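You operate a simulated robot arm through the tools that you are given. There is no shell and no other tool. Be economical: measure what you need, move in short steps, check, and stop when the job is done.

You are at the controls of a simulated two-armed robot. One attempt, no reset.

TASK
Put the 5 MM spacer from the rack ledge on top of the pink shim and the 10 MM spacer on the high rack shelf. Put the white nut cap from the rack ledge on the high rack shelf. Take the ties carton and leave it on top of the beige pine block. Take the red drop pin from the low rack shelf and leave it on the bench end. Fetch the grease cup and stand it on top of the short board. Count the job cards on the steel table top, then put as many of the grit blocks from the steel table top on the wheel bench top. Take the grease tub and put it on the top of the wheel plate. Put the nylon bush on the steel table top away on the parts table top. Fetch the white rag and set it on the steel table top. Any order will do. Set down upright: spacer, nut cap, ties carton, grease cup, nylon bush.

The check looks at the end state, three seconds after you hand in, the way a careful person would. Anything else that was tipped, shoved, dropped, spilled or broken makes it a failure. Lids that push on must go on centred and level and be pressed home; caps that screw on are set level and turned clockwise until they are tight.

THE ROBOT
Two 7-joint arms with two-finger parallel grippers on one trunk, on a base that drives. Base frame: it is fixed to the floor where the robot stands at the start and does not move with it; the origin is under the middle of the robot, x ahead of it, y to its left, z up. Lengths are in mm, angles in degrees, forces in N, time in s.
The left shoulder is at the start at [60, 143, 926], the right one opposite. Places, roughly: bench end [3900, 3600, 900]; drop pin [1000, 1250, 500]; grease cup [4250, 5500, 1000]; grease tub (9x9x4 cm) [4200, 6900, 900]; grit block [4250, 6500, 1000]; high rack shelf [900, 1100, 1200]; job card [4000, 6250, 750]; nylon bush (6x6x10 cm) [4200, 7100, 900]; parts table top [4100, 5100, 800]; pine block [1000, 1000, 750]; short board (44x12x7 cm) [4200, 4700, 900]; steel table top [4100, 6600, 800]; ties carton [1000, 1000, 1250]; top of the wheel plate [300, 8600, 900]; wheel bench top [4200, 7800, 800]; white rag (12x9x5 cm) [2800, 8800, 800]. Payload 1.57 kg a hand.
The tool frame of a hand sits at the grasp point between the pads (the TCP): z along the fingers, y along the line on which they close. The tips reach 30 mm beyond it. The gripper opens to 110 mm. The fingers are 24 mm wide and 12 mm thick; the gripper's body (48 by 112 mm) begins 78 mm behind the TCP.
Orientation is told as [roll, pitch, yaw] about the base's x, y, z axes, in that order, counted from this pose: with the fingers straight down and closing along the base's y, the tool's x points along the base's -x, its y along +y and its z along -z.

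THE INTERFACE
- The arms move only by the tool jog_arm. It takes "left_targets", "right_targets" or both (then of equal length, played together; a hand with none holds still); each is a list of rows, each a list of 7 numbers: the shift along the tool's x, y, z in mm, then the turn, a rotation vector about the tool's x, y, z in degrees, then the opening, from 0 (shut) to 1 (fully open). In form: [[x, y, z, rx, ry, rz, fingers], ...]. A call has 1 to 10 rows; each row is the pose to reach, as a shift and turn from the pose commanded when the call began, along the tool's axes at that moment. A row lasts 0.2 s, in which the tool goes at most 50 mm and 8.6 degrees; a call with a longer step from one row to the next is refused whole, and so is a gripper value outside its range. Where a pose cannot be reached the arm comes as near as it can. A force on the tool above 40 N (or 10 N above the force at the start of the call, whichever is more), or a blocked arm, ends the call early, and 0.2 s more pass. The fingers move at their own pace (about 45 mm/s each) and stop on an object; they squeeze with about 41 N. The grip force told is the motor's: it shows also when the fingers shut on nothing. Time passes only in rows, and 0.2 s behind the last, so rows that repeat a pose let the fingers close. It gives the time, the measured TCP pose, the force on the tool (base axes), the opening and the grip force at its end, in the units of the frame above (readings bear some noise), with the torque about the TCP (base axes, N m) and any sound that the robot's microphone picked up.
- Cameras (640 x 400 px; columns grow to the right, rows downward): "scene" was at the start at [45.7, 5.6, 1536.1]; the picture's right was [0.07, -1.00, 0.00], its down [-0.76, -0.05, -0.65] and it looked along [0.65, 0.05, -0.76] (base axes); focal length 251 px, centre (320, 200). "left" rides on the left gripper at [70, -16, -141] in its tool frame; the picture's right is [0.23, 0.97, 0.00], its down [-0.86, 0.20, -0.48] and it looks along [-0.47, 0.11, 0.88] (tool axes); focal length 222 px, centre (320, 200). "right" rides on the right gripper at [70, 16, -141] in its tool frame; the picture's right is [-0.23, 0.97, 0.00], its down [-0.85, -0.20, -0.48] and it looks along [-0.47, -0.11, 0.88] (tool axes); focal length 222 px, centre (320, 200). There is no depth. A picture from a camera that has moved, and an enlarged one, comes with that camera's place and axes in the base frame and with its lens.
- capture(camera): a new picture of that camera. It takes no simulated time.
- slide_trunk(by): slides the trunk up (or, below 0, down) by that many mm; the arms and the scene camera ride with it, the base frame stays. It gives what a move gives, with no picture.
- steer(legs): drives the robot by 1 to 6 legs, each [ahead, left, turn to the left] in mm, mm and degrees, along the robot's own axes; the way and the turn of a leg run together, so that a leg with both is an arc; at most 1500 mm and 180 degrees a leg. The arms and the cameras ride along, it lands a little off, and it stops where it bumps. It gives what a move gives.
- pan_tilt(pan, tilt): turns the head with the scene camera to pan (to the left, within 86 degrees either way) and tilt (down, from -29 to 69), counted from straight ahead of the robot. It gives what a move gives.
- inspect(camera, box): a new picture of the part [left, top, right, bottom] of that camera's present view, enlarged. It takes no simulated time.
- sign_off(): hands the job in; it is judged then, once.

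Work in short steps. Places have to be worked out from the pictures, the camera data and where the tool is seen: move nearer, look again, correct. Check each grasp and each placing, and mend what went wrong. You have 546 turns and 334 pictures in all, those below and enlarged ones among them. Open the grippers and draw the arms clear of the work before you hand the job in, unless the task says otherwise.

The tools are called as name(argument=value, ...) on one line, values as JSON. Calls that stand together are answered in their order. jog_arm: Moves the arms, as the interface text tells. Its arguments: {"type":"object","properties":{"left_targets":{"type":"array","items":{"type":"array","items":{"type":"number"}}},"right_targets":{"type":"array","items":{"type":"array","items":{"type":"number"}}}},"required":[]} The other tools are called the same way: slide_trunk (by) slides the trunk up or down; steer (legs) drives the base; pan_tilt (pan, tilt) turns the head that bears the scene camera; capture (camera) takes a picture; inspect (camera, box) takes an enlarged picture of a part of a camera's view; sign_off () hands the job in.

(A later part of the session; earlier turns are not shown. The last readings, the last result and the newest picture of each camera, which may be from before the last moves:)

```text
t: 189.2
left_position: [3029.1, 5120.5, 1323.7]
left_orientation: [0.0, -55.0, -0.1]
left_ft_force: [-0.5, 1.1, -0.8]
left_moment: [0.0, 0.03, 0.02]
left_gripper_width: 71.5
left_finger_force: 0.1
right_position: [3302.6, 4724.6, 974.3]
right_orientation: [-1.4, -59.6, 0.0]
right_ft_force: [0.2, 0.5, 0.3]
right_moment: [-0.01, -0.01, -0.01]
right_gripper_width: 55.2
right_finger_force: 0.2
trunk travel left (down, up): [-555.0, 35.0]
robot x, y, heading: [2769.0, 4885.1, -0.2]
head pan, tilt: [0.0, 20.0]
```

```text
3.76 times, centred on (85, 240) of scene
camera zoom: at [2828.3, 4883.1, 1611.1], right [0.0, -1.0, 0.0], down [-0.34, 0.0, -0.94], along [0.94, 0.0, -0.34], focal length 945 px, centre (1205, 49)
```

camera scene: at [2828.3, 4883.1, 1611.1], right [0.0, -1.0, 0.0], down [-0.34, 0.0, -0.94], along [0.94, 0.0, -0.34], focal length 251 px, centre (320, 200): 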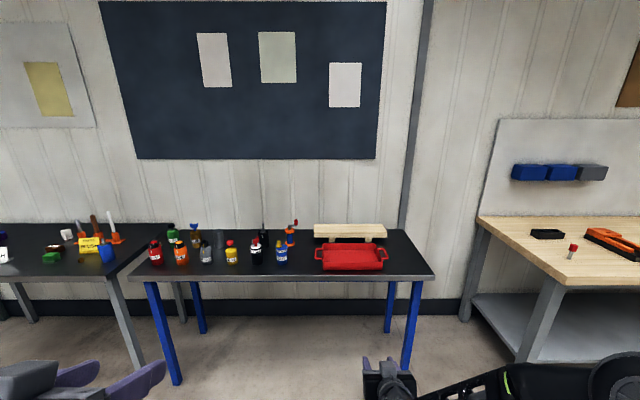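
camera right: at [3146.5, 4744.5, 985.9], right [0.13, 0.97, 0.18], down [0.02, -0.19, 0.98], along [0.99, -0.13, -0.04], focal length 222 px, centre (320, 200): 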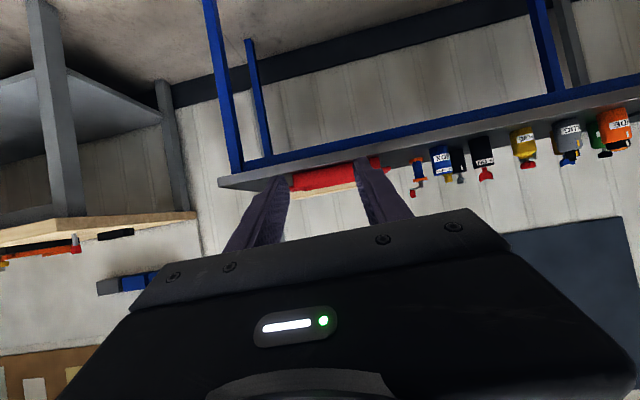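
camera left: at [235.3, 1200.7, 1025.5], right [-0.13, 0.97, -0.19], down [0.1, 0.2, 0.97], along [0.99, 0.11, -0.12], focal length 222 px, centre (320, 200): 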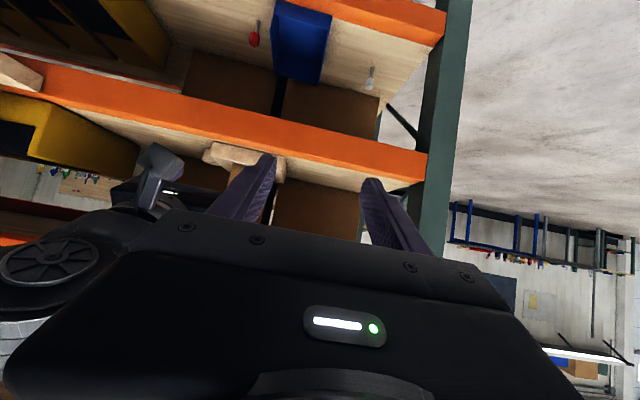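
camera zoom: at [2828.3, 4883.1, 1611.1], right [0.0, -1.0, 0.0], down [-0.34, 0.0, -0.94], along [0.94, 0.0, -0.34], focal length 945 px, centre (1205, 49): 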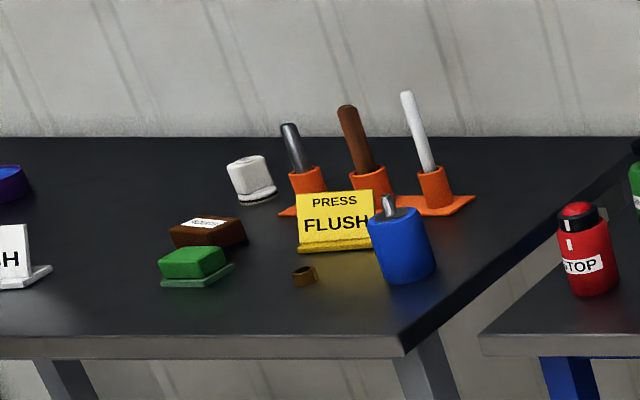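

Several labelled cylinders are candidates; "grease cup" needs the labels read closely. I drive nearer.

steer(legs=[[0, 650, 0], [400, 0, 0]])

pan_tilt(pan=0, tilt=30)

capture(camera="scene")

inspect(camera="scene", box=[220, 140, 420, 260])

```text
t: 194.9
left_position: [3432.3, 5760.1, 1322.0]
left_orientation: [0.0, -55.0, -0.8]
left_ft_force: [0.0, -0.1, -0.3]
left_moment: [-0.02, -0.03, -0.01]
left_gripper_width: 71.4
left_finger_force: 0.1
right_position: [3703.2, 5363.1, 974.7]
right_orientation: [-1.4, -59.6, -0.4]
right_ft_force: [0.2, 0.6, 0.0]
right_moment: [0.01, -0.02, -0.01]
right_gripper_width: 55.1
right_finger_force: 0.0
trunk travel left (down, up): [-555.0, 35.0]
robot x, y, heading: [3167.5, 5525.6, -0.6]
head pan, tilt: [0.0, 20.0]
```

```text
t: 195.6
left_position: [3432.7, 5761.9, 1322.0]
left_orientation: [-0.1, -55.0, -0.6]
left_ft_force: [0.2, -0.3, 0.2]
left_moment: [0.01, 0.0, -0.02]
left_gripper_width: 71.6
left_finger_force: 0.1
right_position: [3703.1, 5363.2, 973.9]
right_orientation: [-1.4, -59.6, -0.4]
right_ft_force: [0.3, -0.8, 0.1]
right_moment: [0.01, 0.0, 0.0]
right_gripper_width: 54.8
right_finger_force: 0.1
trunk travel left (down, up): [-555.0, 35.0]
robot x, y, heading: [3164.6, 5528.3, -0.6]
head pan, tilt: [0.0, 30.0]
```

```text
214 pictures are left
camera scene: at [3226.9, 5525.8, 1595.1], right [-0.01, -1.0, 0.0], down [-0.5, 0.01, -0.87], along [0.87, -0.01, -0.5], focal length 251 px, centre (320, 200)
```

scene: 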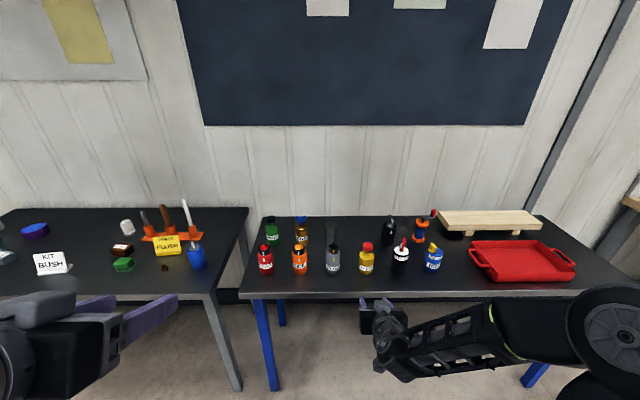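

```text
3.20 times, centred on (320, 200) of scene
camera zoom: at [3226.9, 5525.8, 1595.1], right [-0.01, -1.0, 0.0], down [-0.5, 0.01, -0.87], along [0.87, -0.01, -0.5], focal length 803 px, centre (320, 200)
```

zoom: 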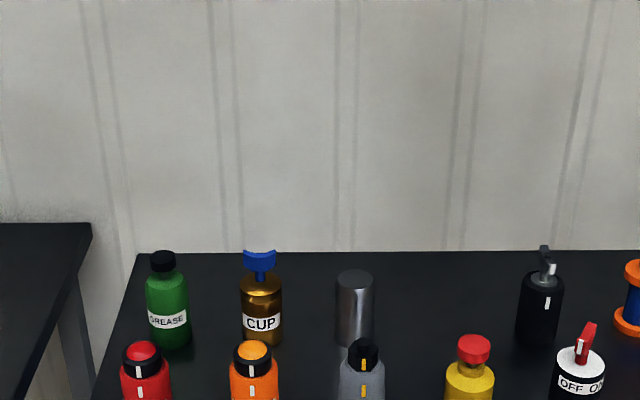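

I zoom harder on the labels.

inspect(camera="scene", box=[255, 205, 345, 285])

inspect(camera="scene", box=[340, 205, 450, 285])

inspect(camera="scene", box=[0, 180, 220, 300])

```text
5.00 times, centred on (300, 245) of scene
camera zoom: at [3226.9, 5525.8, 1595.1], right [-0.01, -1.0, 0.0], down [-0.5, 0.01, -0.87], along [0.87, -0.01, -0.5], focal length 1255 px, centre (420, -25)
```

zoom: 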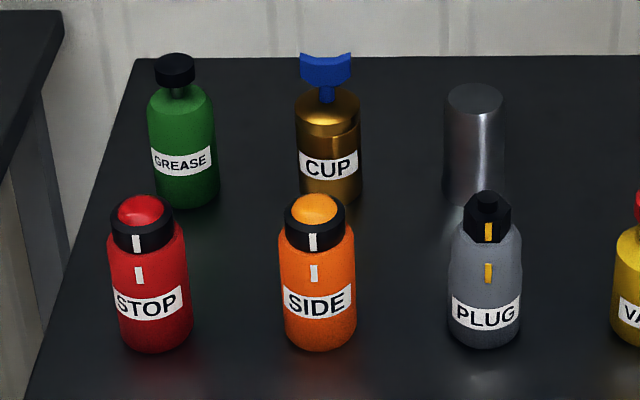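

```text
5.00 times, centred on (395, 245) of scene
camera zoom: at [3226.9, 5525.8, 1595.1], right [-0.01, -1.0, 0.0], down [-0.5, 0.01, -0.87], along [0.87, -0.01, -0.5], focal length 1255 px, centre (-55, -25)
```

zoom: 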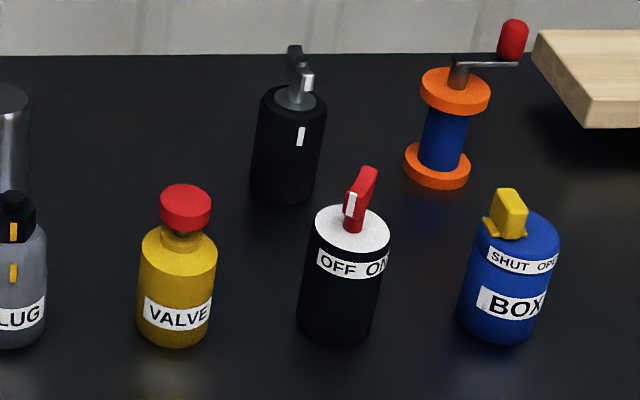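

```text
2.91 times, centred on (110, 240) of scene
camera zoom: at [3226.9, 5525.8, 1595.1], right [-0.01, -1.0, 0.0], down [-0.5, 0.01, -0.87], along [0.87, -0.01, -0.5], focal length 730 px, centre (931, 84)
```

zoom: 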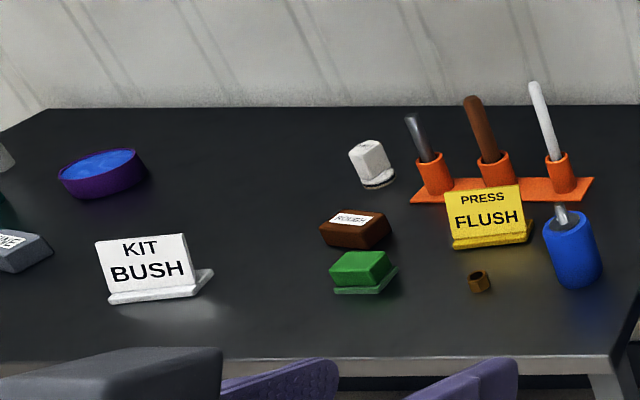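

The labels read GREASE (green bottle) and CUP (brass cup with a blue wing top). I'll compare the task's rough coordinates against other known items before deciding; first I survey the steel table further left.

steer(legs=[[-100, 0, 0.6], [0, 1150, 0]])

capture(camera="scene")

```text
t: 202.2
left_position: [3335.9, 6915.4, 1321.9]
left_orientation: [-0.2, -55.1, -0.2]
left_ft_force: [-0.1, -0.1, -0.9]
left_moment: [0.01, 0.02, 0.02]
left_gripper_width: 71.6
left_finger_force: 0.0
right_position: [3607.9, 6520.7, 973.9]
right_orientation: [-1.5, -59.6, 0.0]
right_ft_force: [-0.6, 0.7, 0.0]
right_moment: [0.02, 0.0, 0.0]
right_gripper_width: 54.9
right_finger_force: 0.1
trunk travel left (down, up): [-555.0, 35.0]
robot x, y, heading: [3073.7, 6680.3, -0.1]
head pan, tilt: [0.0, 30.0]
```

```text
209 pictures are left
camera scene: at [3131.1, 6678.8, 1595.1], right [-0.01, -1.0, 0.0], down [-0.5, 0.0, -0.87], along [0.87, 0.0, -0.5], focal length 251 px, centre (320, 200)
```

scene: 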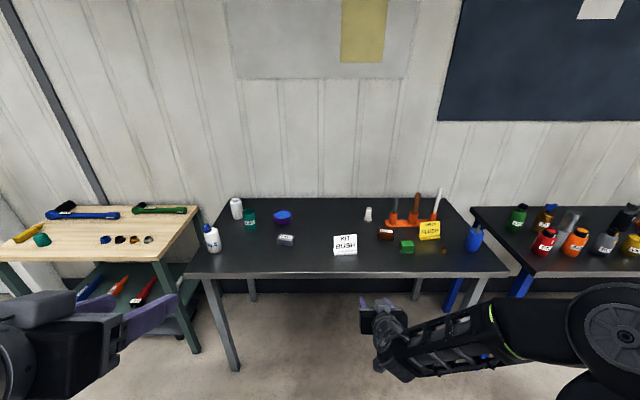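

inspect(camera="scene", box=[180, 180, 360, 290])

inspect(camera="scene", box=[330, 170, 500, 290])

inspect(camera="scene", box=[0, 180, 210, 330])

```text
3.56 times, centred on (270, 235) of scene
camera zoom: at [3131.1, 6678.8, 1595.1], right [-0.01, -1.0, 0.0], down [-0.5, 0.0, -0.87], along [0.87, 0.0, -0.5], focal length 893 px, centre (498, 76)
```

zoom: 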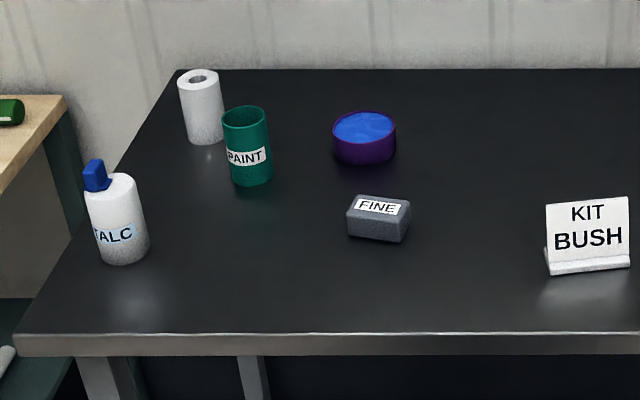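

```text
3.33 times, centred on (415, 230) of scene
camera zoom: at [3131.1, 6678.8, 1595.1], right [-0.01, -1.0, 0.0], down [-0.5, 0.0, -0.87], along [0.87, 0.0, -0.5], focal length 837 px, centre (3, 100)
```

zoom: 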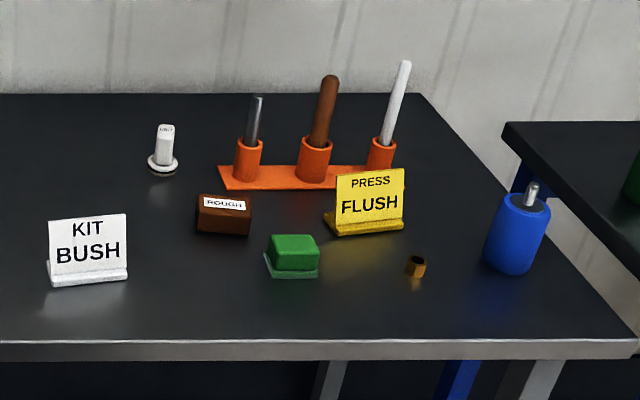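

```text
2.67 times, centred on (105, 255) of scene
camera zoom: at [3131.1, 6678.8, 1595.1], right [-0.01, -1.0, 0.0], down [-0.5, 0.0, -0.87], along [0.87, 0.0, -0.5], focal length 670 px, centre (893, 53)
```

zoom: 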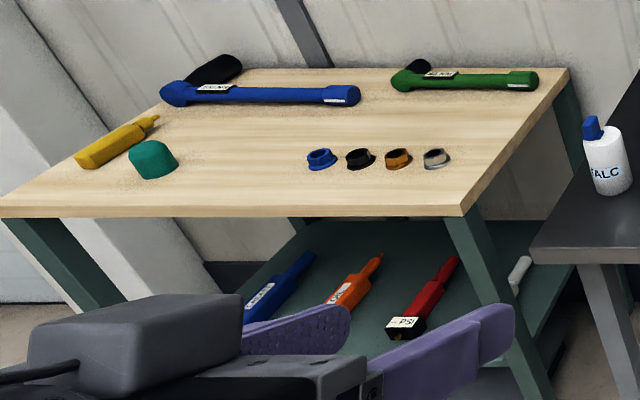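

The steel table shows two job cards (KIT BUSH, PRESS FLUSH), and grit blocks labelled FINE and ROUGH (plus a green block). The grease tub is the purple bowl and the nylon bush is the white tube. I set both hands to pitch -20° at a safe height and drive up to the table.

jog_arm(left_targets=[[0, 0, 0, 0, 7, 0, 1], [10, 0, 10, 0, 14, 0, 1], [30, 0, 20, 0, 21, 0, 1], [60, 0, 30, 0, 28, 0, 1], [90, 0, 45, 0, 35, 0, 1], [130, 0, 60, 0, 35, 0, 1]], right_targets=[[-25, 0, -15, 0, 8, 0, 1], [-50, 0, -30, 0, 16, 0, 1], [-75, 0, -43, 0, 24, 0, 1], [-95, 0, -55, 0, 32, 0, 1], [-95, 0, -55, 0, 40, 0, 1], [-95, 0, -55, 0, 40, 0, 1]])

steer(legs=[[0, -80, 0], [300, 0, 0]])

capture(camera="right")

capture(camera="left")

capture(camera="scene")

```text
t: 203.6
left_position: [3308.4, 6915.4, 1181.6]
left_orientation: [-0.2, -20.1, -0.4]
left_ft_force: [-0.2, 0.9, -0.4]
left_moment: [-0.01, -0.01, 0.0]
left_gripper_width: 110.0
left_finger_force: 0.1
left hand out of reach, approached as far as the arm can: row 4, 5
right_position: [3608.5, 6521.5, 1085.6]
right_orientation: [-0.7, -19.7, -0.9]
right_ft_force: [-0.6, -0.2, 0.4]
right_moment: [0.0, -0.02, -0.02]
right_gripper_width: 109.8
right_finger_force: 0.1
trunk travel left (down, up): [-555.0, 35.0]
robot x, y, heading: [3072.3, 6677.7, -0.2]
head pan, tilt: [0.0, 30.0]
```

```text
t: 206.3
left_position: [3611.1, 6833.2, 1181.3]
left_orientation: [0.0, -20.0, -0.4]
left_ft_force: [0.3, 0.1, 0.0]
left_moment: [0.03, 0.05, 0.01]
left_gripper_width: 110.0
left_finger_force: 0.0
right_position: [3908.9, 6438.8, 1083.3]
right_orientation: [-0.7, -19.6, -1.0]
right_ft_force: [-0.2, 0.1, 0.9]
right_moment: [0.03, 0.0, -0.01]
right_gripper_width: 110.0
right_finger_force: 0.1
trunk travel left (down, up): [-555.0, 35.0]
robot x, y, heading: [3372.9, 6595.3, -0.3]
head pan, tilt: [0.0, 30.0]
```

```text
205 pictures are left
camera right: at [3797.0, 6459.0, 1193.5], right [0.24, 0.97, 0.06], down [0.64, -0.2, 0.74], along [0.73, -0.13, -0.67], focal length 222 px, centre (320, 200)
```

right: 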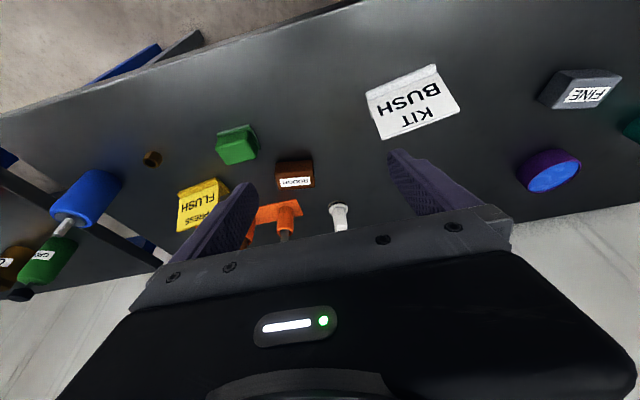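

```text
204 pictures are left
camera left: at [3498.0, 6818.7, 1290.1], right [-0.21, 0.97, -0.08], down [0.64, 0.2, 0.74], along [0.74, 0.1, -0.67], focal length 222 px, centre (320, 200)
```

left: 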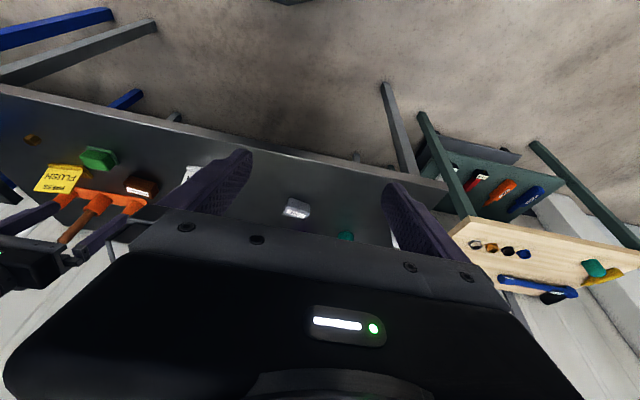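

```text
203 pictures are left
camera scene: at [3432.2, 6596.4, 1595.0], right [-0.01, -1.0, 0.0], down [-0.5, 0.0, -0.87], along [0.87, -0.01, -0.5], focal length 251 px, centre (320, 200)
```

scene: 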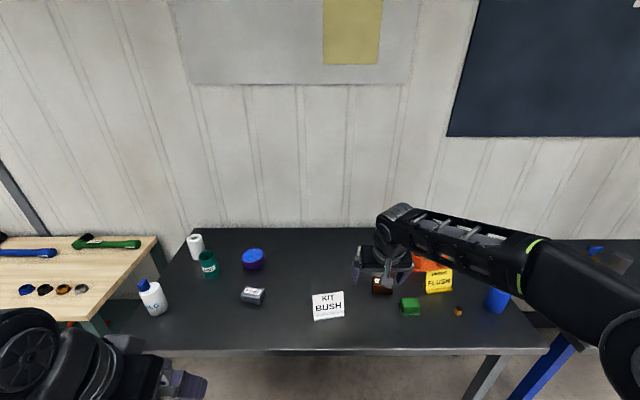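

I zoom on both blocks for their yaw.

inspect(camera="right", box=[200, 110, 360, 220])

inspect(camera="right", box=[500, 40, 640, 140])

```text
3.64 times, centred on (280, 165) of right
camera zoom: at [3797.0, 6459.0, 1193.5], right [0.24, 0.97, 0.06], down [0.64, -0.2, 0.74], along [0.73, -0.13, -0.67], focal length 808 px, centre (466, 327)
```

zoom: 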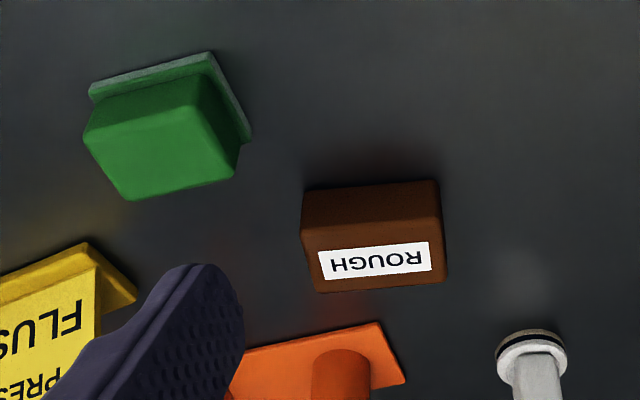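

```text
4.00 times, centred on (570, 90) of right
camera zoom: at [3797.0, 6459.0, 1193.5], right [0.24, 0.97, 0.06], down [0.64, -0.2, 0.74], along [0.73, -0.13, -0.67], focal length 888 px, centre (-680, 640)
```

zoom: 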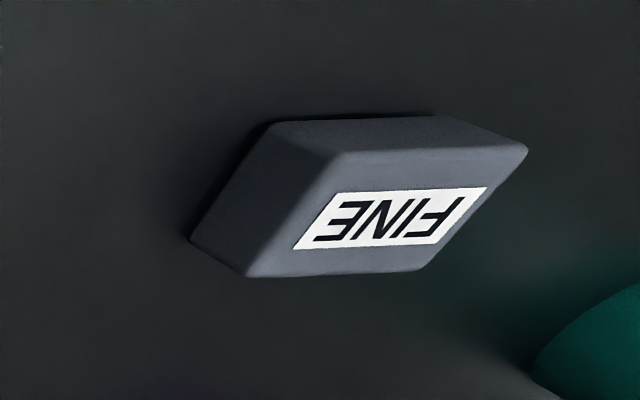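

ROUGH is at [4060,6372] (yaw -7°) and FINE at [4027,6824] (yaw -14°), tops ≈888. I move the base 100 forward and bring both hands above them.

steer(legs=[[100, 0, 0.2]])

jog_arm(left_targets=[[-24, -1, 35, 0.5, 0, 1.4, 1], [-48, -2, 70, 1, 0, 2.8, 1], [-72, -3, 105, 1.5, 0, 4.2, 1], [-96, -4, 140, 2, 0, 5.6, 1], [-120, -5, 175, 2.6, 0, 7.1, 1], [-144, -6, 210, 3.1, 0, 8.5, 1], [-168, -7, 245, 3.6, 0, 9.9, 1], [-192, -8, 280, 4.1, 0, 11.4, 1], [-216, -9, 314, 4.6, 0, 12.8, 1], [-216, -9, 314, 4.6, 0, 12.8, 1]], right_targets=[[0, -8, 15, 0.2, 0, 0.6, 1], [0, -16, 30, 0.4, 0, 1.2, 1], [0, -24, 45, 0.7, 0, 1.8, 1], [0, -32, 60, 0.9, 0, 2.4, 1], [0, -40, 75, 1.1, 0, 3, 1], [0, -48, 90, 1.3, 0, 3.6, 1], [0, -56, 105, 1.5, 0, 4.2, 1], [0, -62, 118, 1.8, 0, 4.8, 1], [0, -67, 131, 2, 0, 5.4, 1], [0, -67, 131, 2.2, 0, 6, 1]])

capture(camera="right")

capture(camera="left")

```text
t: 207.4
left_position: [3709.6, 6834.2, 1181.4]
left_orientation: [-0.1, -19.9, -0.2]
left_ft_force: [0.6, 0.8, 0.0]
left_moment: [0.02, 0.03, 0.0]
left_gripper_width: 110.2
left_finger_force: 0.1
right_position: [4009.1, 6440.5, 1083.9]
right_orientation: [-0.7, -19.5, -0.8]
right_ft_force: [0.5, 0.0, -0.4]
right_moment: [0.0, 0.05, -0.02]
right_gripper_width: 110.1
right_finger_force: 0.1
trunk travel left (down, up): [-555.0, 35.0]
robot x, y, heading: [3471.8, 6597.7, -0.2]
head pan, tilt: [0.0, 30.0]
```

```text
t: 209.7
left_position: [4018.7, 6824.3, 961.4]
left_orientation: [0.0, -20.0, -13.8]
left_ft_force: [0.4, -0.3, 0.5]
left_moment: [-0.02, -0.01, -0.01]
left_gripper_width: 110.1
left_finger_force: 0.0
right_position: [4051.3, 6371.5, 961.4]
right_orientation: [-0.8, -19.7, -7.1]
right_ft_force: [0.0, -0.3, 0.1]
right_moment: [-0.01, -0.02, 0.01]
right_gripper_width: 110.1
right_finger_force: 0.0
trunk travel left (down, up): [-555.0, 35.0]
robot x, y, heading: [3471.4, 6595.1, -0.0]
head pan, tilt: [0.0, 30.0]
```

```text
200 pictures are left
camera right: at [3940.9, 6403.6, 1071.2], right [0.34, 0.94, 0.06], down [0.61, -0.27, 0.74], along [0.71, -0.21, -0.67], focal length 222 px, centre (320, 200)
```

right: 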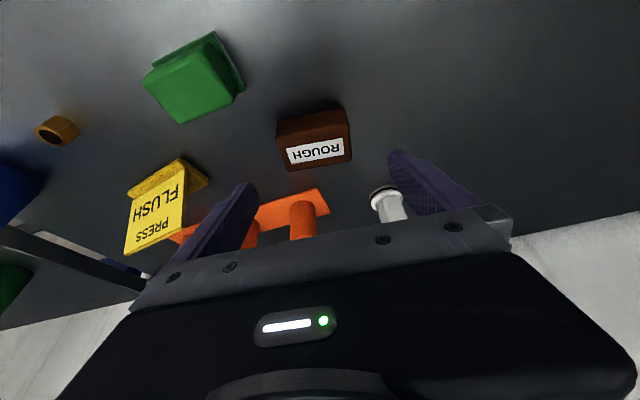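

```text
199 pictures are left
camera left: at [3904.5, 6835.3, 1068.8], right [0.02, 1.0, -0.08], down [0.67, 0.04, 0.74], along [0.74, -0.07, -0.66], focal length 222 px, centre (320, 200)
```

left: 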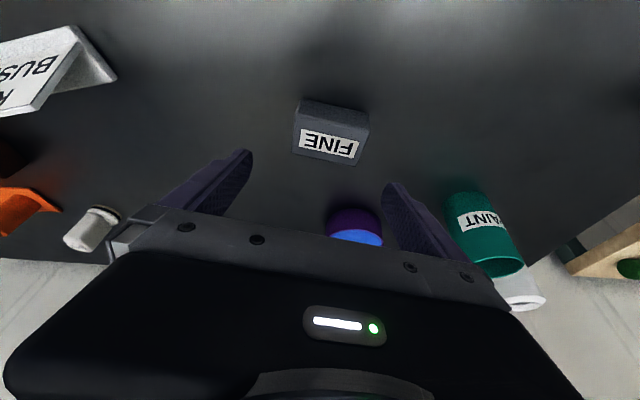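

Both are aligned. I descend to TCP z≈888 and close both.

jog_arm(left_targets=[[12, 1, 34, 0, 0, 0, 1], [22, 3, 62, 0, 0, 0, 1], [25, 3, 69, 0, 0, 0, 1], [25, 3, 69, 0, 0, 0, 0.6], [25, 3, 69, 0, 0, 0, 0.3], [25, 3, 69, 0, 0, 0, 0], [25, 3, 69, 0, 0, 0, 0], [25, 3, 69, 0, 0, 0, 0]], right_targets=[[12, -1, 34, 0, 0, 0, 1], [20, -2, 62, 0, 0, 0, 1], [22, -2, 69, 0, 0, 0, 1], [22, -2, 69, 0, 0, 0, 0.6], [22, -2, 69, 0, 0, 0, 0.3], [22, -2, 69, 0, 0, 0, 0], [22, -2, 69, 0, 0, 0, 0], [22, -2, 69, 0, 0, 0, 0]])

capture(camera="right")

capture(camera="left")

```text
t: 211.4
left_position: [4020.0, 6826.7, 887.9]
left_orientation: [0.0, -20.1, -13.8]
left_ft_force: [0.3, 0.1, 0.1]
left_moment: [0.03, -0.01, -0.01]
left_gripper_width: 71.1
left_finger_force: 36.7
right_position: [4054.1, 6368.7, 888.2]
right_orientation: [-0.7, -19.7, -7.2]
right_ft_force: [-0.3, -0.5, -0.1]
right_moment: [0.0, 0.05, -0.03]
right_gripper_width: 72.2
right_finger_force: 37.3
trunk travel left (down, up): [-555.0, 35.0]
robot x, y, heading: [3471.2, 6594.9, -0.2]
head pan, tilt: [0.0, 30.0]
```

```text
198 pictures are left
camera right: at [3944.0, 6400.2, 998.8], right [0.34, 0.94, 0.06], down [0.61, -0.27, 0.74], along [0.71, -0.21, -0.67], focal length 222 px, centre (320, 200)
```

right: 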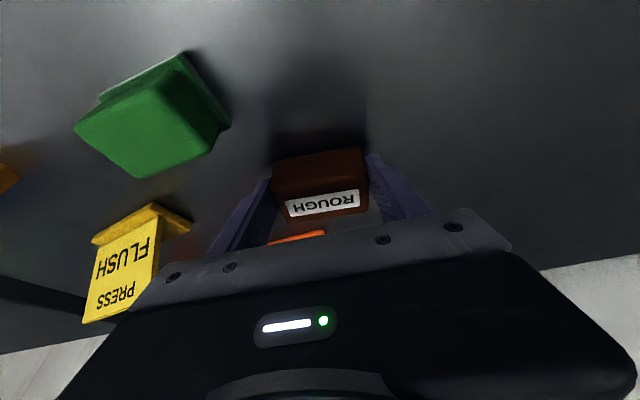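

```text
197 pictures are left
camera left: at [3906.5, 6838.8, 995.7], right [0.02, 1.0, -0.08], down [0.67, 0.04, 0.74], along [0.74, -0.07, -0.67], focal length 222 px, centre (320, 200)
```

left: 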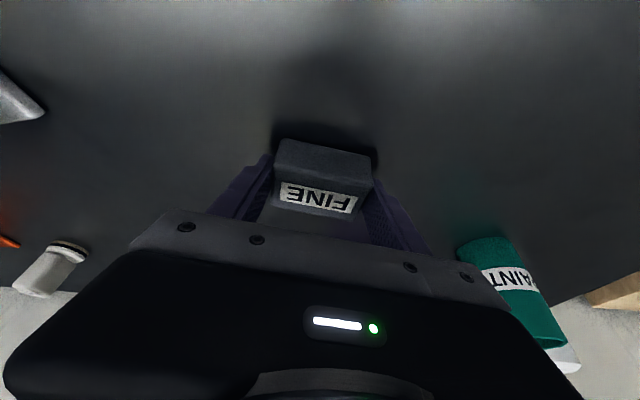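

Gripped. I wait, then lift both 130 mm gently.

jog_arm(left_targets=[[0, 0, 0, 0, 0, 0, 0], [-3, 0, -9, 0, 0, 0, 0], [-10, 0, -28, 0, 0, 0, 0], [-21, 0, -56, 0, 0, 0, 0], [-34, 0, -94, 0, 0, 0, 0], [-44, 0, -122, 0, 0, 0, 0]], right_targets=[[0, 0, 0, 0, 0, 0, 0], [-3, 0, -9, 0, 0, 0, 0], [-10, 0, -28, 0, 0, 0, 0], [-21, 0, -56, 0, 0, 0, 0], [-34, 0, -94, 0, 0, 0, 0], [-44, 0, -122, 0, 0, 0, 0]])

capture(camera="right")

capture(camera="left")

```text
t: 212.8
left_position: [4019.5, 6826.9, 1018.2]
left_orientation: [0.0, -19.9, -13.7]
left_ft_force: [-0.1, -1.3, -1.3]
left_moment: [0.04, 0.04, -0.01]
left_gripper_width: 71.0
left_finger_force: 41.2
right_position: [4053.8, 6369.6, 1018.4]
right_orientation: [-0.8, -19.7, -7.2]
right_ft_force: [0.8, 0.1, -1.4]
right_moment: [0.0, 0.03, 0.02]
right_gripper_width: 71.7
right_finger_force: 41.1
trunk travel left (down, up): [-555.0, 35.0]
robot x, y, heading: [3471.6, 6598.2, -0.1]
head pan, tilt: [0.0, 30.0]
```

```text
196 pictures are left
camera right: at [3944.4, 6402.3, 1129.1], right [0.34, 0.94, 0.06], down [0.61, -0.27, 0.74], along [0.71, -0.21, -0.67], focal length 222 px, centre (320, 200)
```

right: 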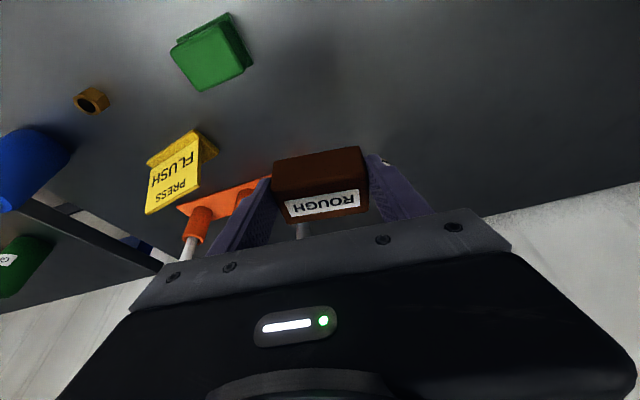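

```text
195 pictures are left
camera left: at [3906.0, 6839.0, 1126.4], right [0.02, 1.0, -0.08], down [0.67, 0.04, 0.74], along [0.74, -0.07, -0.67], focal length 222 px, centre (320, 200)
```

left: 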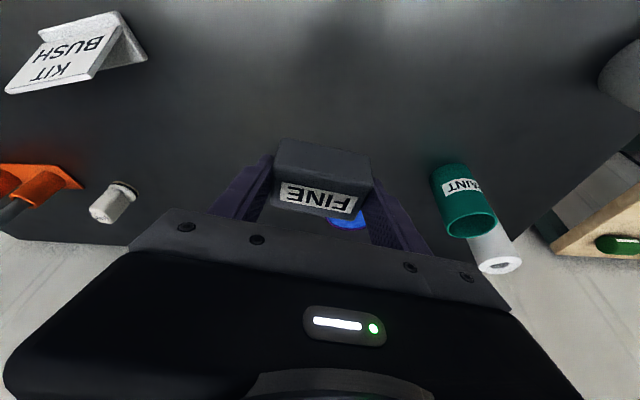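

Both held. I back away and drive left to the wheel bench.

steer(legs=[[-480, 0, 0], [0, 1150, 0]])

capture(camera="scene")

```text
t: 221.2
left_position: [3527.6, 7987.6, 1018.6]
left_orientation: [0.0, -19.9, -12.8]
left_ft_force: [-0.7, 0.3, -1.3]
left_moment: [0.01, 0.0, 0.02]
left_gripper_width: 71.5
left_finger_force: 41.6
right_position: [3570.8, 7530.6, 1017.2]
right_orientation: [-0.7, -19.7, -6.2]
right_ft_force: [-0.5, -0.1, -2.1]
right_moment: [0.02, 0.01, 0.0]
right_gripper_width: 71.5
right_finger_force: 41.4
trunk travel left (down, up): [-555.0, 35.0]
robot x, y, heading: [2982.1, 7749.4, 0.9]
head pan, tilt: [0.0, 30.0]
```

```text
194 pictures are left
camera scene: at [3042.8, 7748.0, 1595.0], right [0.02, -1.0, 0.0], down [-0.5, -0.01, -0.87], along [0.87, 0.01, -0.5], focal length 251 px, centre (320, 200)
```

scene: 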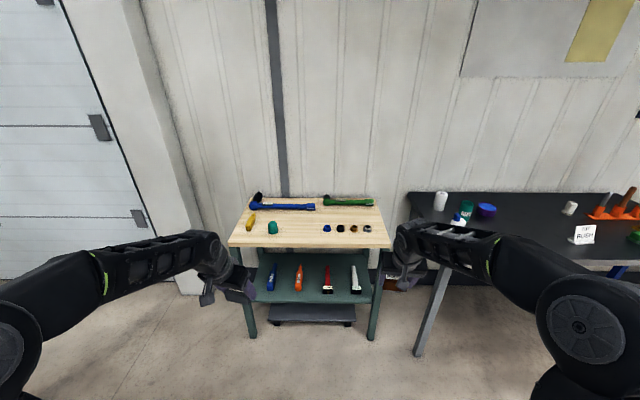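

I zoom on the bench top to find free spots.

inspect(camera="scene", box=[220, 180, 400, 260])

```text
3.56 times, centred on (310, 220) of scene
camera zoom: at [3042.8, 7748.0, 1595.0], right [0.02, -1.0, 0.0], down [-0.5, -0.01, -0.87], along [0.87, 0.01, -0.5], focal length 893 px, centre (356, 129)
```

zoom: 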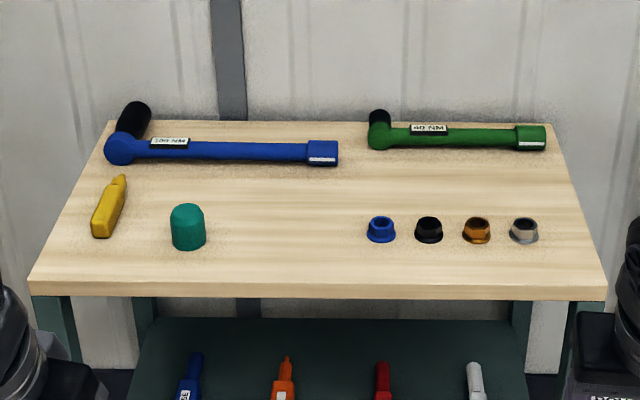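

The bench top is at z≈795 with free wood between the teal cap and the nuts (y 7735–7983). I place FINE first at about [4150,7895].

steer(legs=[[0, -95, -0.9], [600, 0, 0]])

capture(camera="left")

capture(camera="scene")

```text
t: 225.3
left_position: [4131.3, 7885.2, 1017.9]
left_orientation: [0.0, -20.0, -13.4]
left_ft_force: [0.0, -0.4, -1.1]
left_moment: [-0.01, 0.01, -0.01]
left_gripper_width: 71.0
left_finger_force: 41.1
right_position: [4167.5, 7428.5, 1020.0]
right_orientation: [-0.7, -19.7, -6.9]
right_ft_force: [0.5, -0.2, -1.2]
right_moment: [0.02, 0.01, -0.01]
right_gripper_width: 71.1
right_finger_force: 41.5
trunk travel left (down, up): [-555.0, 35.0]
robot x, y, heading: [3582.9, 7650.8, 0.3]
head pan, tilt: [0.0, 30.0]
```

```text
192 pictures are left
camera left: at [4017.6, 7897.3, 1125.7], right [0.02, 1.0, -0.08], down [0.67, 0.04, 0.74], along [0.74, -0.07, -0.67], focal length 222 px, centre (320, 200)
```

left: 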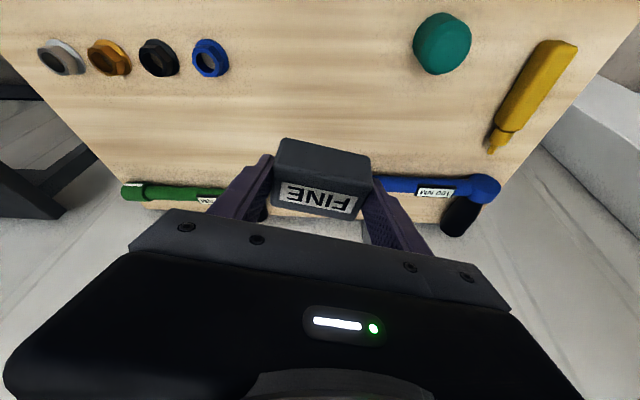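

```text
191 pictures are left
camera scene: at [3643.1, 7652.6, 1595.0], right [0.0, -1.0, 0.0], down [-0.5, 0.0, -0.87], along [0.87, 0.0, -0.5], focal length 251 px, centre (320, 200)
```

scene: 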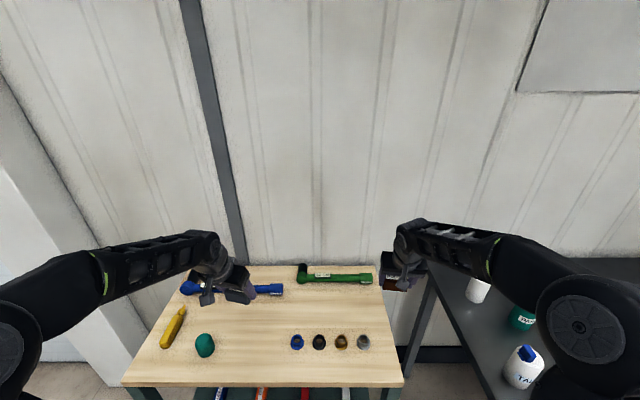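

Clear below. I lower FINE most of the way, then in small steps.

jog_arm(left_targets=[[16, 0, 43, 0, 0, 0, 0], [32, 0, 86, 0, 0, 0, 0], [47, 0, 129, 0, 0, 0, 0], [54, 0, 149, 0, 0, 0, 0], [56.5, 0, 155, 0, 0, 0, 0], [58, 0, 159, 0, 0, 0, 0], [59, 0, 162, 0, 0, 0, 0], [60, 0, 165, 0, 0, 0, 0], [61, 0, 168, 0, 0, 0, 0]])

```text
t: 227.3
left_position: [4131.9, 7886.3, 839.3]
left_orientation: [0.0, -20.0, -13.4]
left_ft_force: [-0.1, 1.0, -1.9]
left_moment: [0.0, 0.01, -0.02]
left_gripper_width: 71.3
left_finger_force: 41.1
right_position: [4166.9, 7430.8, 1018.6]
right_orientation: [-0.8, -19.7, -7.0]
right_ft_force: [0.6, -0.4, -0.8]
right_moment: [-0.02, 0.02, -0.03]
right_gripper_width: 71.1
right_finger_force: 40.5
trunk travel left (down, up): [-555.0, 35.0]
robot x, y, heading: [3584.6, 7652.5, 0.1]
head pan, tilt: [0.0, 30.0]
```

Not yet in contact at 839; I continue in 2 mm steps.

jog_arm(left_targets=[[0.7, 0, 2, 0, 0, 0, 0], [1.4, 0, 4, 0, 0, 0, 0], [2, 0, 6, 0, 0, 0, 0], [2.7, 0, 7.5, 0, 0, 0, 0], [3.4, 0, 9.4, 0, 0, 0, 0]])

capture(camera="left")

```text
t: 228.2
left_position: [4132.2, 7886.8, 838.4]
left_orientation: [0.3, -20.7, -13.5]
left_ft_force: [-7.0, 1.2, 20.6]
left_moment: [-0.09, 0.6, 0.02]
left_gripper_width: 71.2
left_finger_force: 40.6
right_position: [4165.9, 7428.2, 1018.4]
right_orientation: [-0.8, -19.7, -6.9]
right_ft_force: [-0.2, 0.1, -0.5]
right_moment: [-0.02, 0.01, 0.04]
right_gripper_width: 71.1
right_finger_force: 40.7
trunk travel left (down, up): [-555.0, 35.0]
robot x, y, heading: [3583.1, 7653.0, 0.2]
head pan, tilt: [0.0, 30.0]
stopped in row 4 (left hand): the force on the tool passed its limit (the readings are from after the stop); the commanded pose is now the measured one
```

```text
190 pictures are left
camera left: at [4018.0, 7897.4, 943.9], right [0.02, 1.0, -0.08], down [0.66, 0.05, 0.75], along [0.75, -0.06, -0.66], focal length 222 px, centre (320, 200)
```

left: 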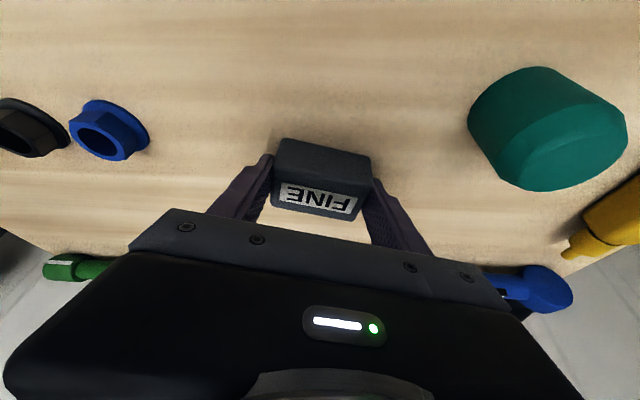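

It rests on the bench. I open and withdraw upward.

jog_arm(left_targets=[[-0.5, 0, -1.5, 0, 0.5, 0, 0], [-0.5, 0, -1.5, 0, 0.5, 0, 0.7], [-0.5, 0, -1.5, 0, 0.5, 0, 0.8], [-0.5, 0, -1.5, 0, 0.5, 0, 0.85], [-4, 0, -12, 0, 0.5, 0, 0.85], [-20, 0, -55, 0, 0.5, 0, 0.85], [-37, 0, -100, 0, 0.5, 0, 0.85], [-54, 0, -145, 0, 0.5, 0, 0.9]])

capture(camera="left")

```text
t: 230.0
left_position: [4131.2, 7887.2, 990.8]
left_orientation: [0.2, -20.1, -13.5]
left_ft_force: [0.0, -0.1, 0.3]
left_moment: [-0.01, 0.0, 0.0]
left_gripper_width: 99.0
left_finger_force: 0.1
right_position: [4165.7, 7428.3, 1018.6]
right_orientation: [-0.8, -19.6, -6.9]
right_ft_force: [0.5, -0.4, -0.8]
right_moment: [0.0, 0.02, 0.0]
right_gripper_width: 71.1
right_finger_force: 40.5
trunk travel left (down, up): [-555.0, 35.0]
robot x, y, heading: [3579.9, 7650.8, 0.1]
head pan, tilt: [0.0, 30.0]
```

```text
189 pictures are left
camera left: at [4018.0, 7898.1, 1097.9], right [0.02, 1.0, -0.08], down [0.67, 0.04, 0.74], along [0.74, -0.06, -0.67], focal length 222 px, centre (320, 200)
```

left: 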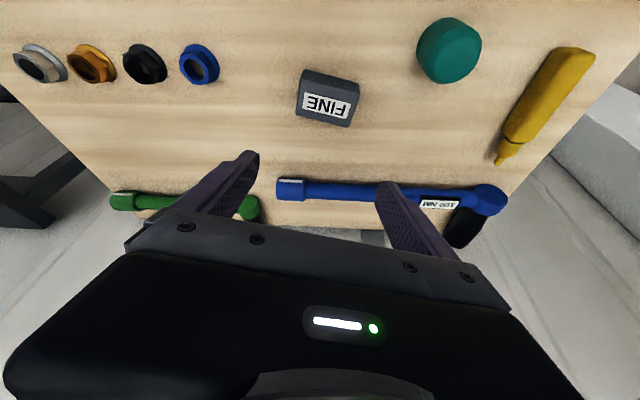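

FINE is placed. For ROUGH I choose the free wood behind the nuts near [4225,7640]. I tuck the left hand in and drive.

jog_arm(left_targets=[[42, 0, -28, 0, 0, 0, 0.9], [85, 0, -56, 0, 0, 0, 0.9], [128, 0, -85, 0, 0, 0, 0.9], [170, 0, -113, 0, 0, 0, 0.9], [214, 0, -142, 0, 0, 0, 0.9]])

steer(legs=[[0, 205, 0], [50, 0, 0]])

capture(camera="right")

capture(camera="scene")

```text
refused: row 1 steps farther than a row can; nothing moved
```

```text
t: 232.1
left_position: [4183.4, 8094.7, 988.0]
left_orientation: [0.1, -19.8, -13.3]
left_ft_force: [-0.6, 0.5, 0.6]
left_moment: [0.0, 0.04, 0.01]
left_gripper_width: 99.0
left_finger_force: 0.1
right_position: [4218.8, 7636.1, 1017.7]
right_orientation: [-0.9, -19.6, -6.8]
right_ft_force: [0.6, 0.3, -1.6]
right_moment: [-0.01, 0.06, -0.02]
right_gripper_width: 71.3
right_finger_force: 40.8
trunk travel left (down, up): [-555.0, 35.0]
robot x, y, heading: [3629.4, 7860.7, 0.1]
head pan, tilt: [0.0, 30.0]
```

```text
188 pictures are left
camera right: at [4109.2, 7668.0, 1127.8], right [0.33, 0.94, 0.06], down [0.62, -0.27, 0.74], along [0.71, -0.21, -0.67], focal length 222 px, centre (320, 200)
```

right: 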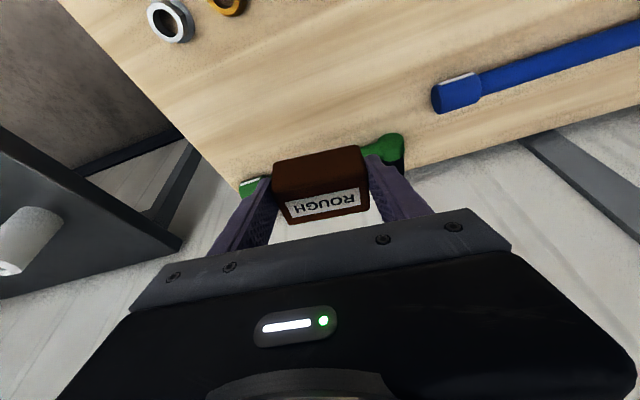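

```text
187 pictures are left
camera scene: at [3694.2, 7858.8, 1594.9], right [0.0, -1.0, 0.0], down [-0.5, 0.0, -0.87], along [0.87, 0.0, -0.5], focal length 251 px, centre (320, 200)
```

scene: 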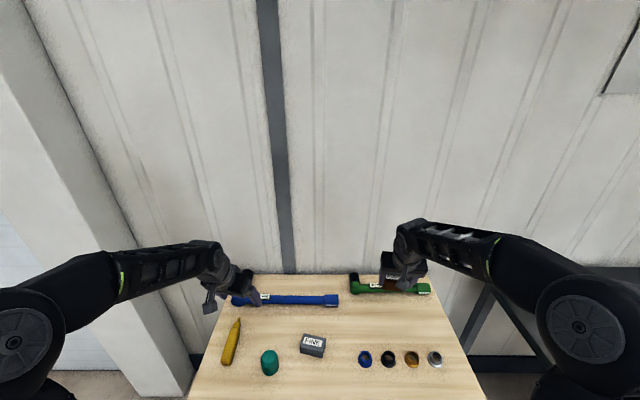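

The space below ROUGH is clear. I lower it.

jog_arm(right_targets=[[16, 0, 43, 0, 0, 0, 0], [32, 0, 86, 0, 0, 0, 0], [47, 0, 129, 0, 0, 0, 0], [56, 0, 154, 0, 0, 0, 0], [58, 0, 159, 0, 0, 0, 0], [59, 0, 162, 0, 0, 0, 0], [60, 0, 165, 0, 0, 0, 0], [60.7, 0, 167, 0, 0, 0, 0], [61.4, 0, 169, 0, 0, 0, 0]])

```text
t: 234.1
left_position: [4181.5, 8094.7, 988.8]
left_orientation: [0.0, -19.9, -13.4]
left_ft_force: [0.2, -0.2, -1.2]
left_moment: [0.02, -0.03, 0.02]
left_gripper_width: 99.1
left_finger_force: 0.2
right_position: [4215.6, 7634.3, 839.2]
right_orientation: [-0.8, -19.7, -6.7]
right_ft_force: [-0.5, 0.7, -0.5]
right_moment: [0.02, -0.05, 0.0]
right_gripper_width: 71.0
right_finger_force: 41.1
trunk travel left (down, up): [-555.0, 35.0]
robot x, y, heading: [3632.2, 7860.2, 0.5]
head pan, tilt: [0.0, 30.0]
```

jog_arm(right_targets=[[0.4, 0, 1, 0, 0, 0, 0], [0.7, 0, 2, 0, 0, 0, 0], [1, 0, 3, 0, 0, 0, 0], [1, 0, 3, 0, 0, 0, 0.7], [1, 0, 3, 0, 0, 0, 0.8], [1, 0, 3, 0, 0, 0, 0.85], [-3, 0, -10, 0, 0, 0, 0.85], [-20, 0, -53, 0, 0, 0, 0.85], [-37, 0, -98, 0, 0, 0, 0.85], [-54, 0, -143, 0, 0, 0, 0.9]])

capture(camera="right")

inspect(camera="scene", box=[180, 250, 500, 400])

```text
t: 236.3
left_position: [4181.1, 8094.5, 990.0]
left_orientation: [0.1, -20.0, -13.3]
left_ft_force: [-0.7, -1.0, -0.5]
left_moment: [0.0, 0.04, 0.0]
left_gripper_width: 99.0
left_finger_force: 0.1
right_position: [4218.1, 7635.9, 993.0]
right_orientation: [-0.8, -19.7, -6.6]
right_ft_force: [-1.1, 0.3, 1.0]
right_moment: [0.05, 0.0, -0.01]
right_gripper_width: 99.1
right_finger_force: 0.0
trunk travel left (down, up): [-555.0, 35.0]
robot x, y, heading: [3634.2, 7859.7, 0.2]
head pan, tilt: [0.0, 30.0]
```

```text
186 pictures are left
camera right: at [4108.8, 7667.6, 1103.3], right [0.33, 0.94, 0.06], down [0.62, -0.27, 0.74], along [0.71, -0.21, -0.67], focal length 222 px, centre (320, 200)
```

right: 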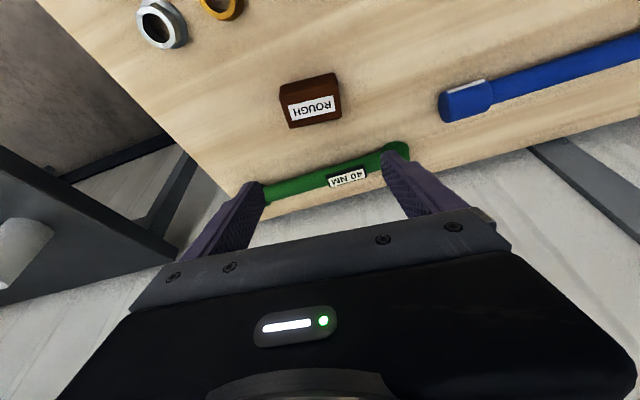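

```text
2.00 times, centred on (340, 325) of scene
camera zoom: at [3690.9, 7858.8, 1595.0], right [0.0, -1.0, 0.0], down [-0.5, 0.0, -0.87], along [0.87, 0.0, -0.5], focal length 502 px, centre (280, -50)
```

zoom: 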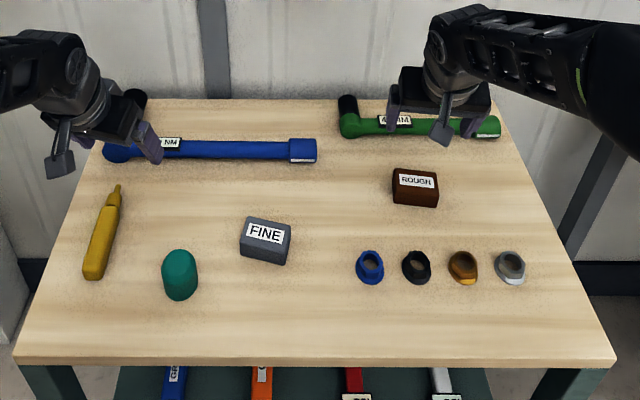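

FINE and ROUGH are on the wheel bench. Now the grease tub with the left hand: I back off and drive to the steel table at y≈6630, aligning the left hand's yaw on the way.

steer(legs=[[-480, 0, 0], [0, -1235, 0]])

jog_arm(left_targets=[[0, 0, -20, -2.3, 0, -6.3, 1], [0, 0, -40, -4.6, 0, -12.6, 1], [0, 0, -50, -4.6, 0, -12.6, 1]], right_targets=[[0, 0, -20, 0, 0, 0, 1], [0, 0, -50, 0, 0, 0, 1], [0, 0, -80, 0, 0, 0, 1]])

capture(camera="left")

capture(camera="scene")

```text
t: 245.1
left_position: [3712.1, 6855.2, 988.5]
left_orientation: [0.2, -19.9, -12.8]
left_ft_force: [-0.3, -0.3, 0.6]
left_moment: [0.06, 0.02, 0.03]
left_gripper_width: 99.1
left_finger_force: 0.0
right_position: [3753.2, 6396.5, 993.1]
right_orientation: [-0.8, -19.7, -6.3]
right_ft_force: [0.1, 0.1, -0.4]
right_moment: [-0.02, 0.0, -0.04]
right_gripper_width: 98.9
right_finger_force: 0.1
trunk travel left (down, up): [-555.0, 35.0]
robot x, y, heading: [3165.2, 6615.0, 0.7]
head pan, tilt: [0.0, 30.0]
```

```text
t: 245.8
left_position: [3694.7, 6859.6, 1036.2]
left_orientation: [0.2, -20.0, 0.8]
left_ft_force: [0.8, 0.5, -0.2]
left_moment: [0.02, -0.02, -0.02]
left_gripper_width: 110.3
left_finger_force: 0.3
right_position: [3727.0, 6402.2, 1068.5]
right_orientation: [-0.8, -19.7, -6.3]
right_ft_force: [0.4, 0.7, 0.5]
right_moment: [0.02, -0.01, 0.03]
right_gripper_width: 109.7
right_finger_force: 0.0
trunk travel left (down, up): [-555.0, 35.0]
robot x, y, heading: [3166.4, 6615.5, 0.6]
head pan, tilt: [0.0, 30.0]
```

```text
184 pictures are left
camera left: at [3581.6, 6842.5, 1144.0], right [-0.23, 0.97, -0.07], down [0.64, 0.21, 0.74], along [0.74, 0.12, -0.67], focal length 222 px, centre (320, 200)
```

left: 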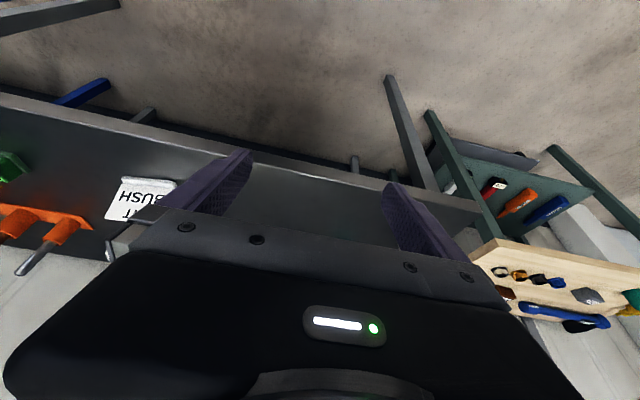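

```text
183 pictures are left
camera scene: at [3223.0, 6616.3, 1595.1], right [0.01, -1.0, 0.0], down [-0.5, -0.01, -0.87], along [0.87, 0.01, -0.5], focal length 251 px, centre (320, 200)
```

scene: 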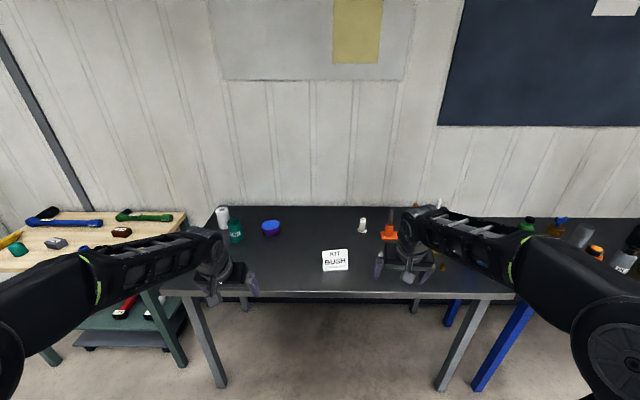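

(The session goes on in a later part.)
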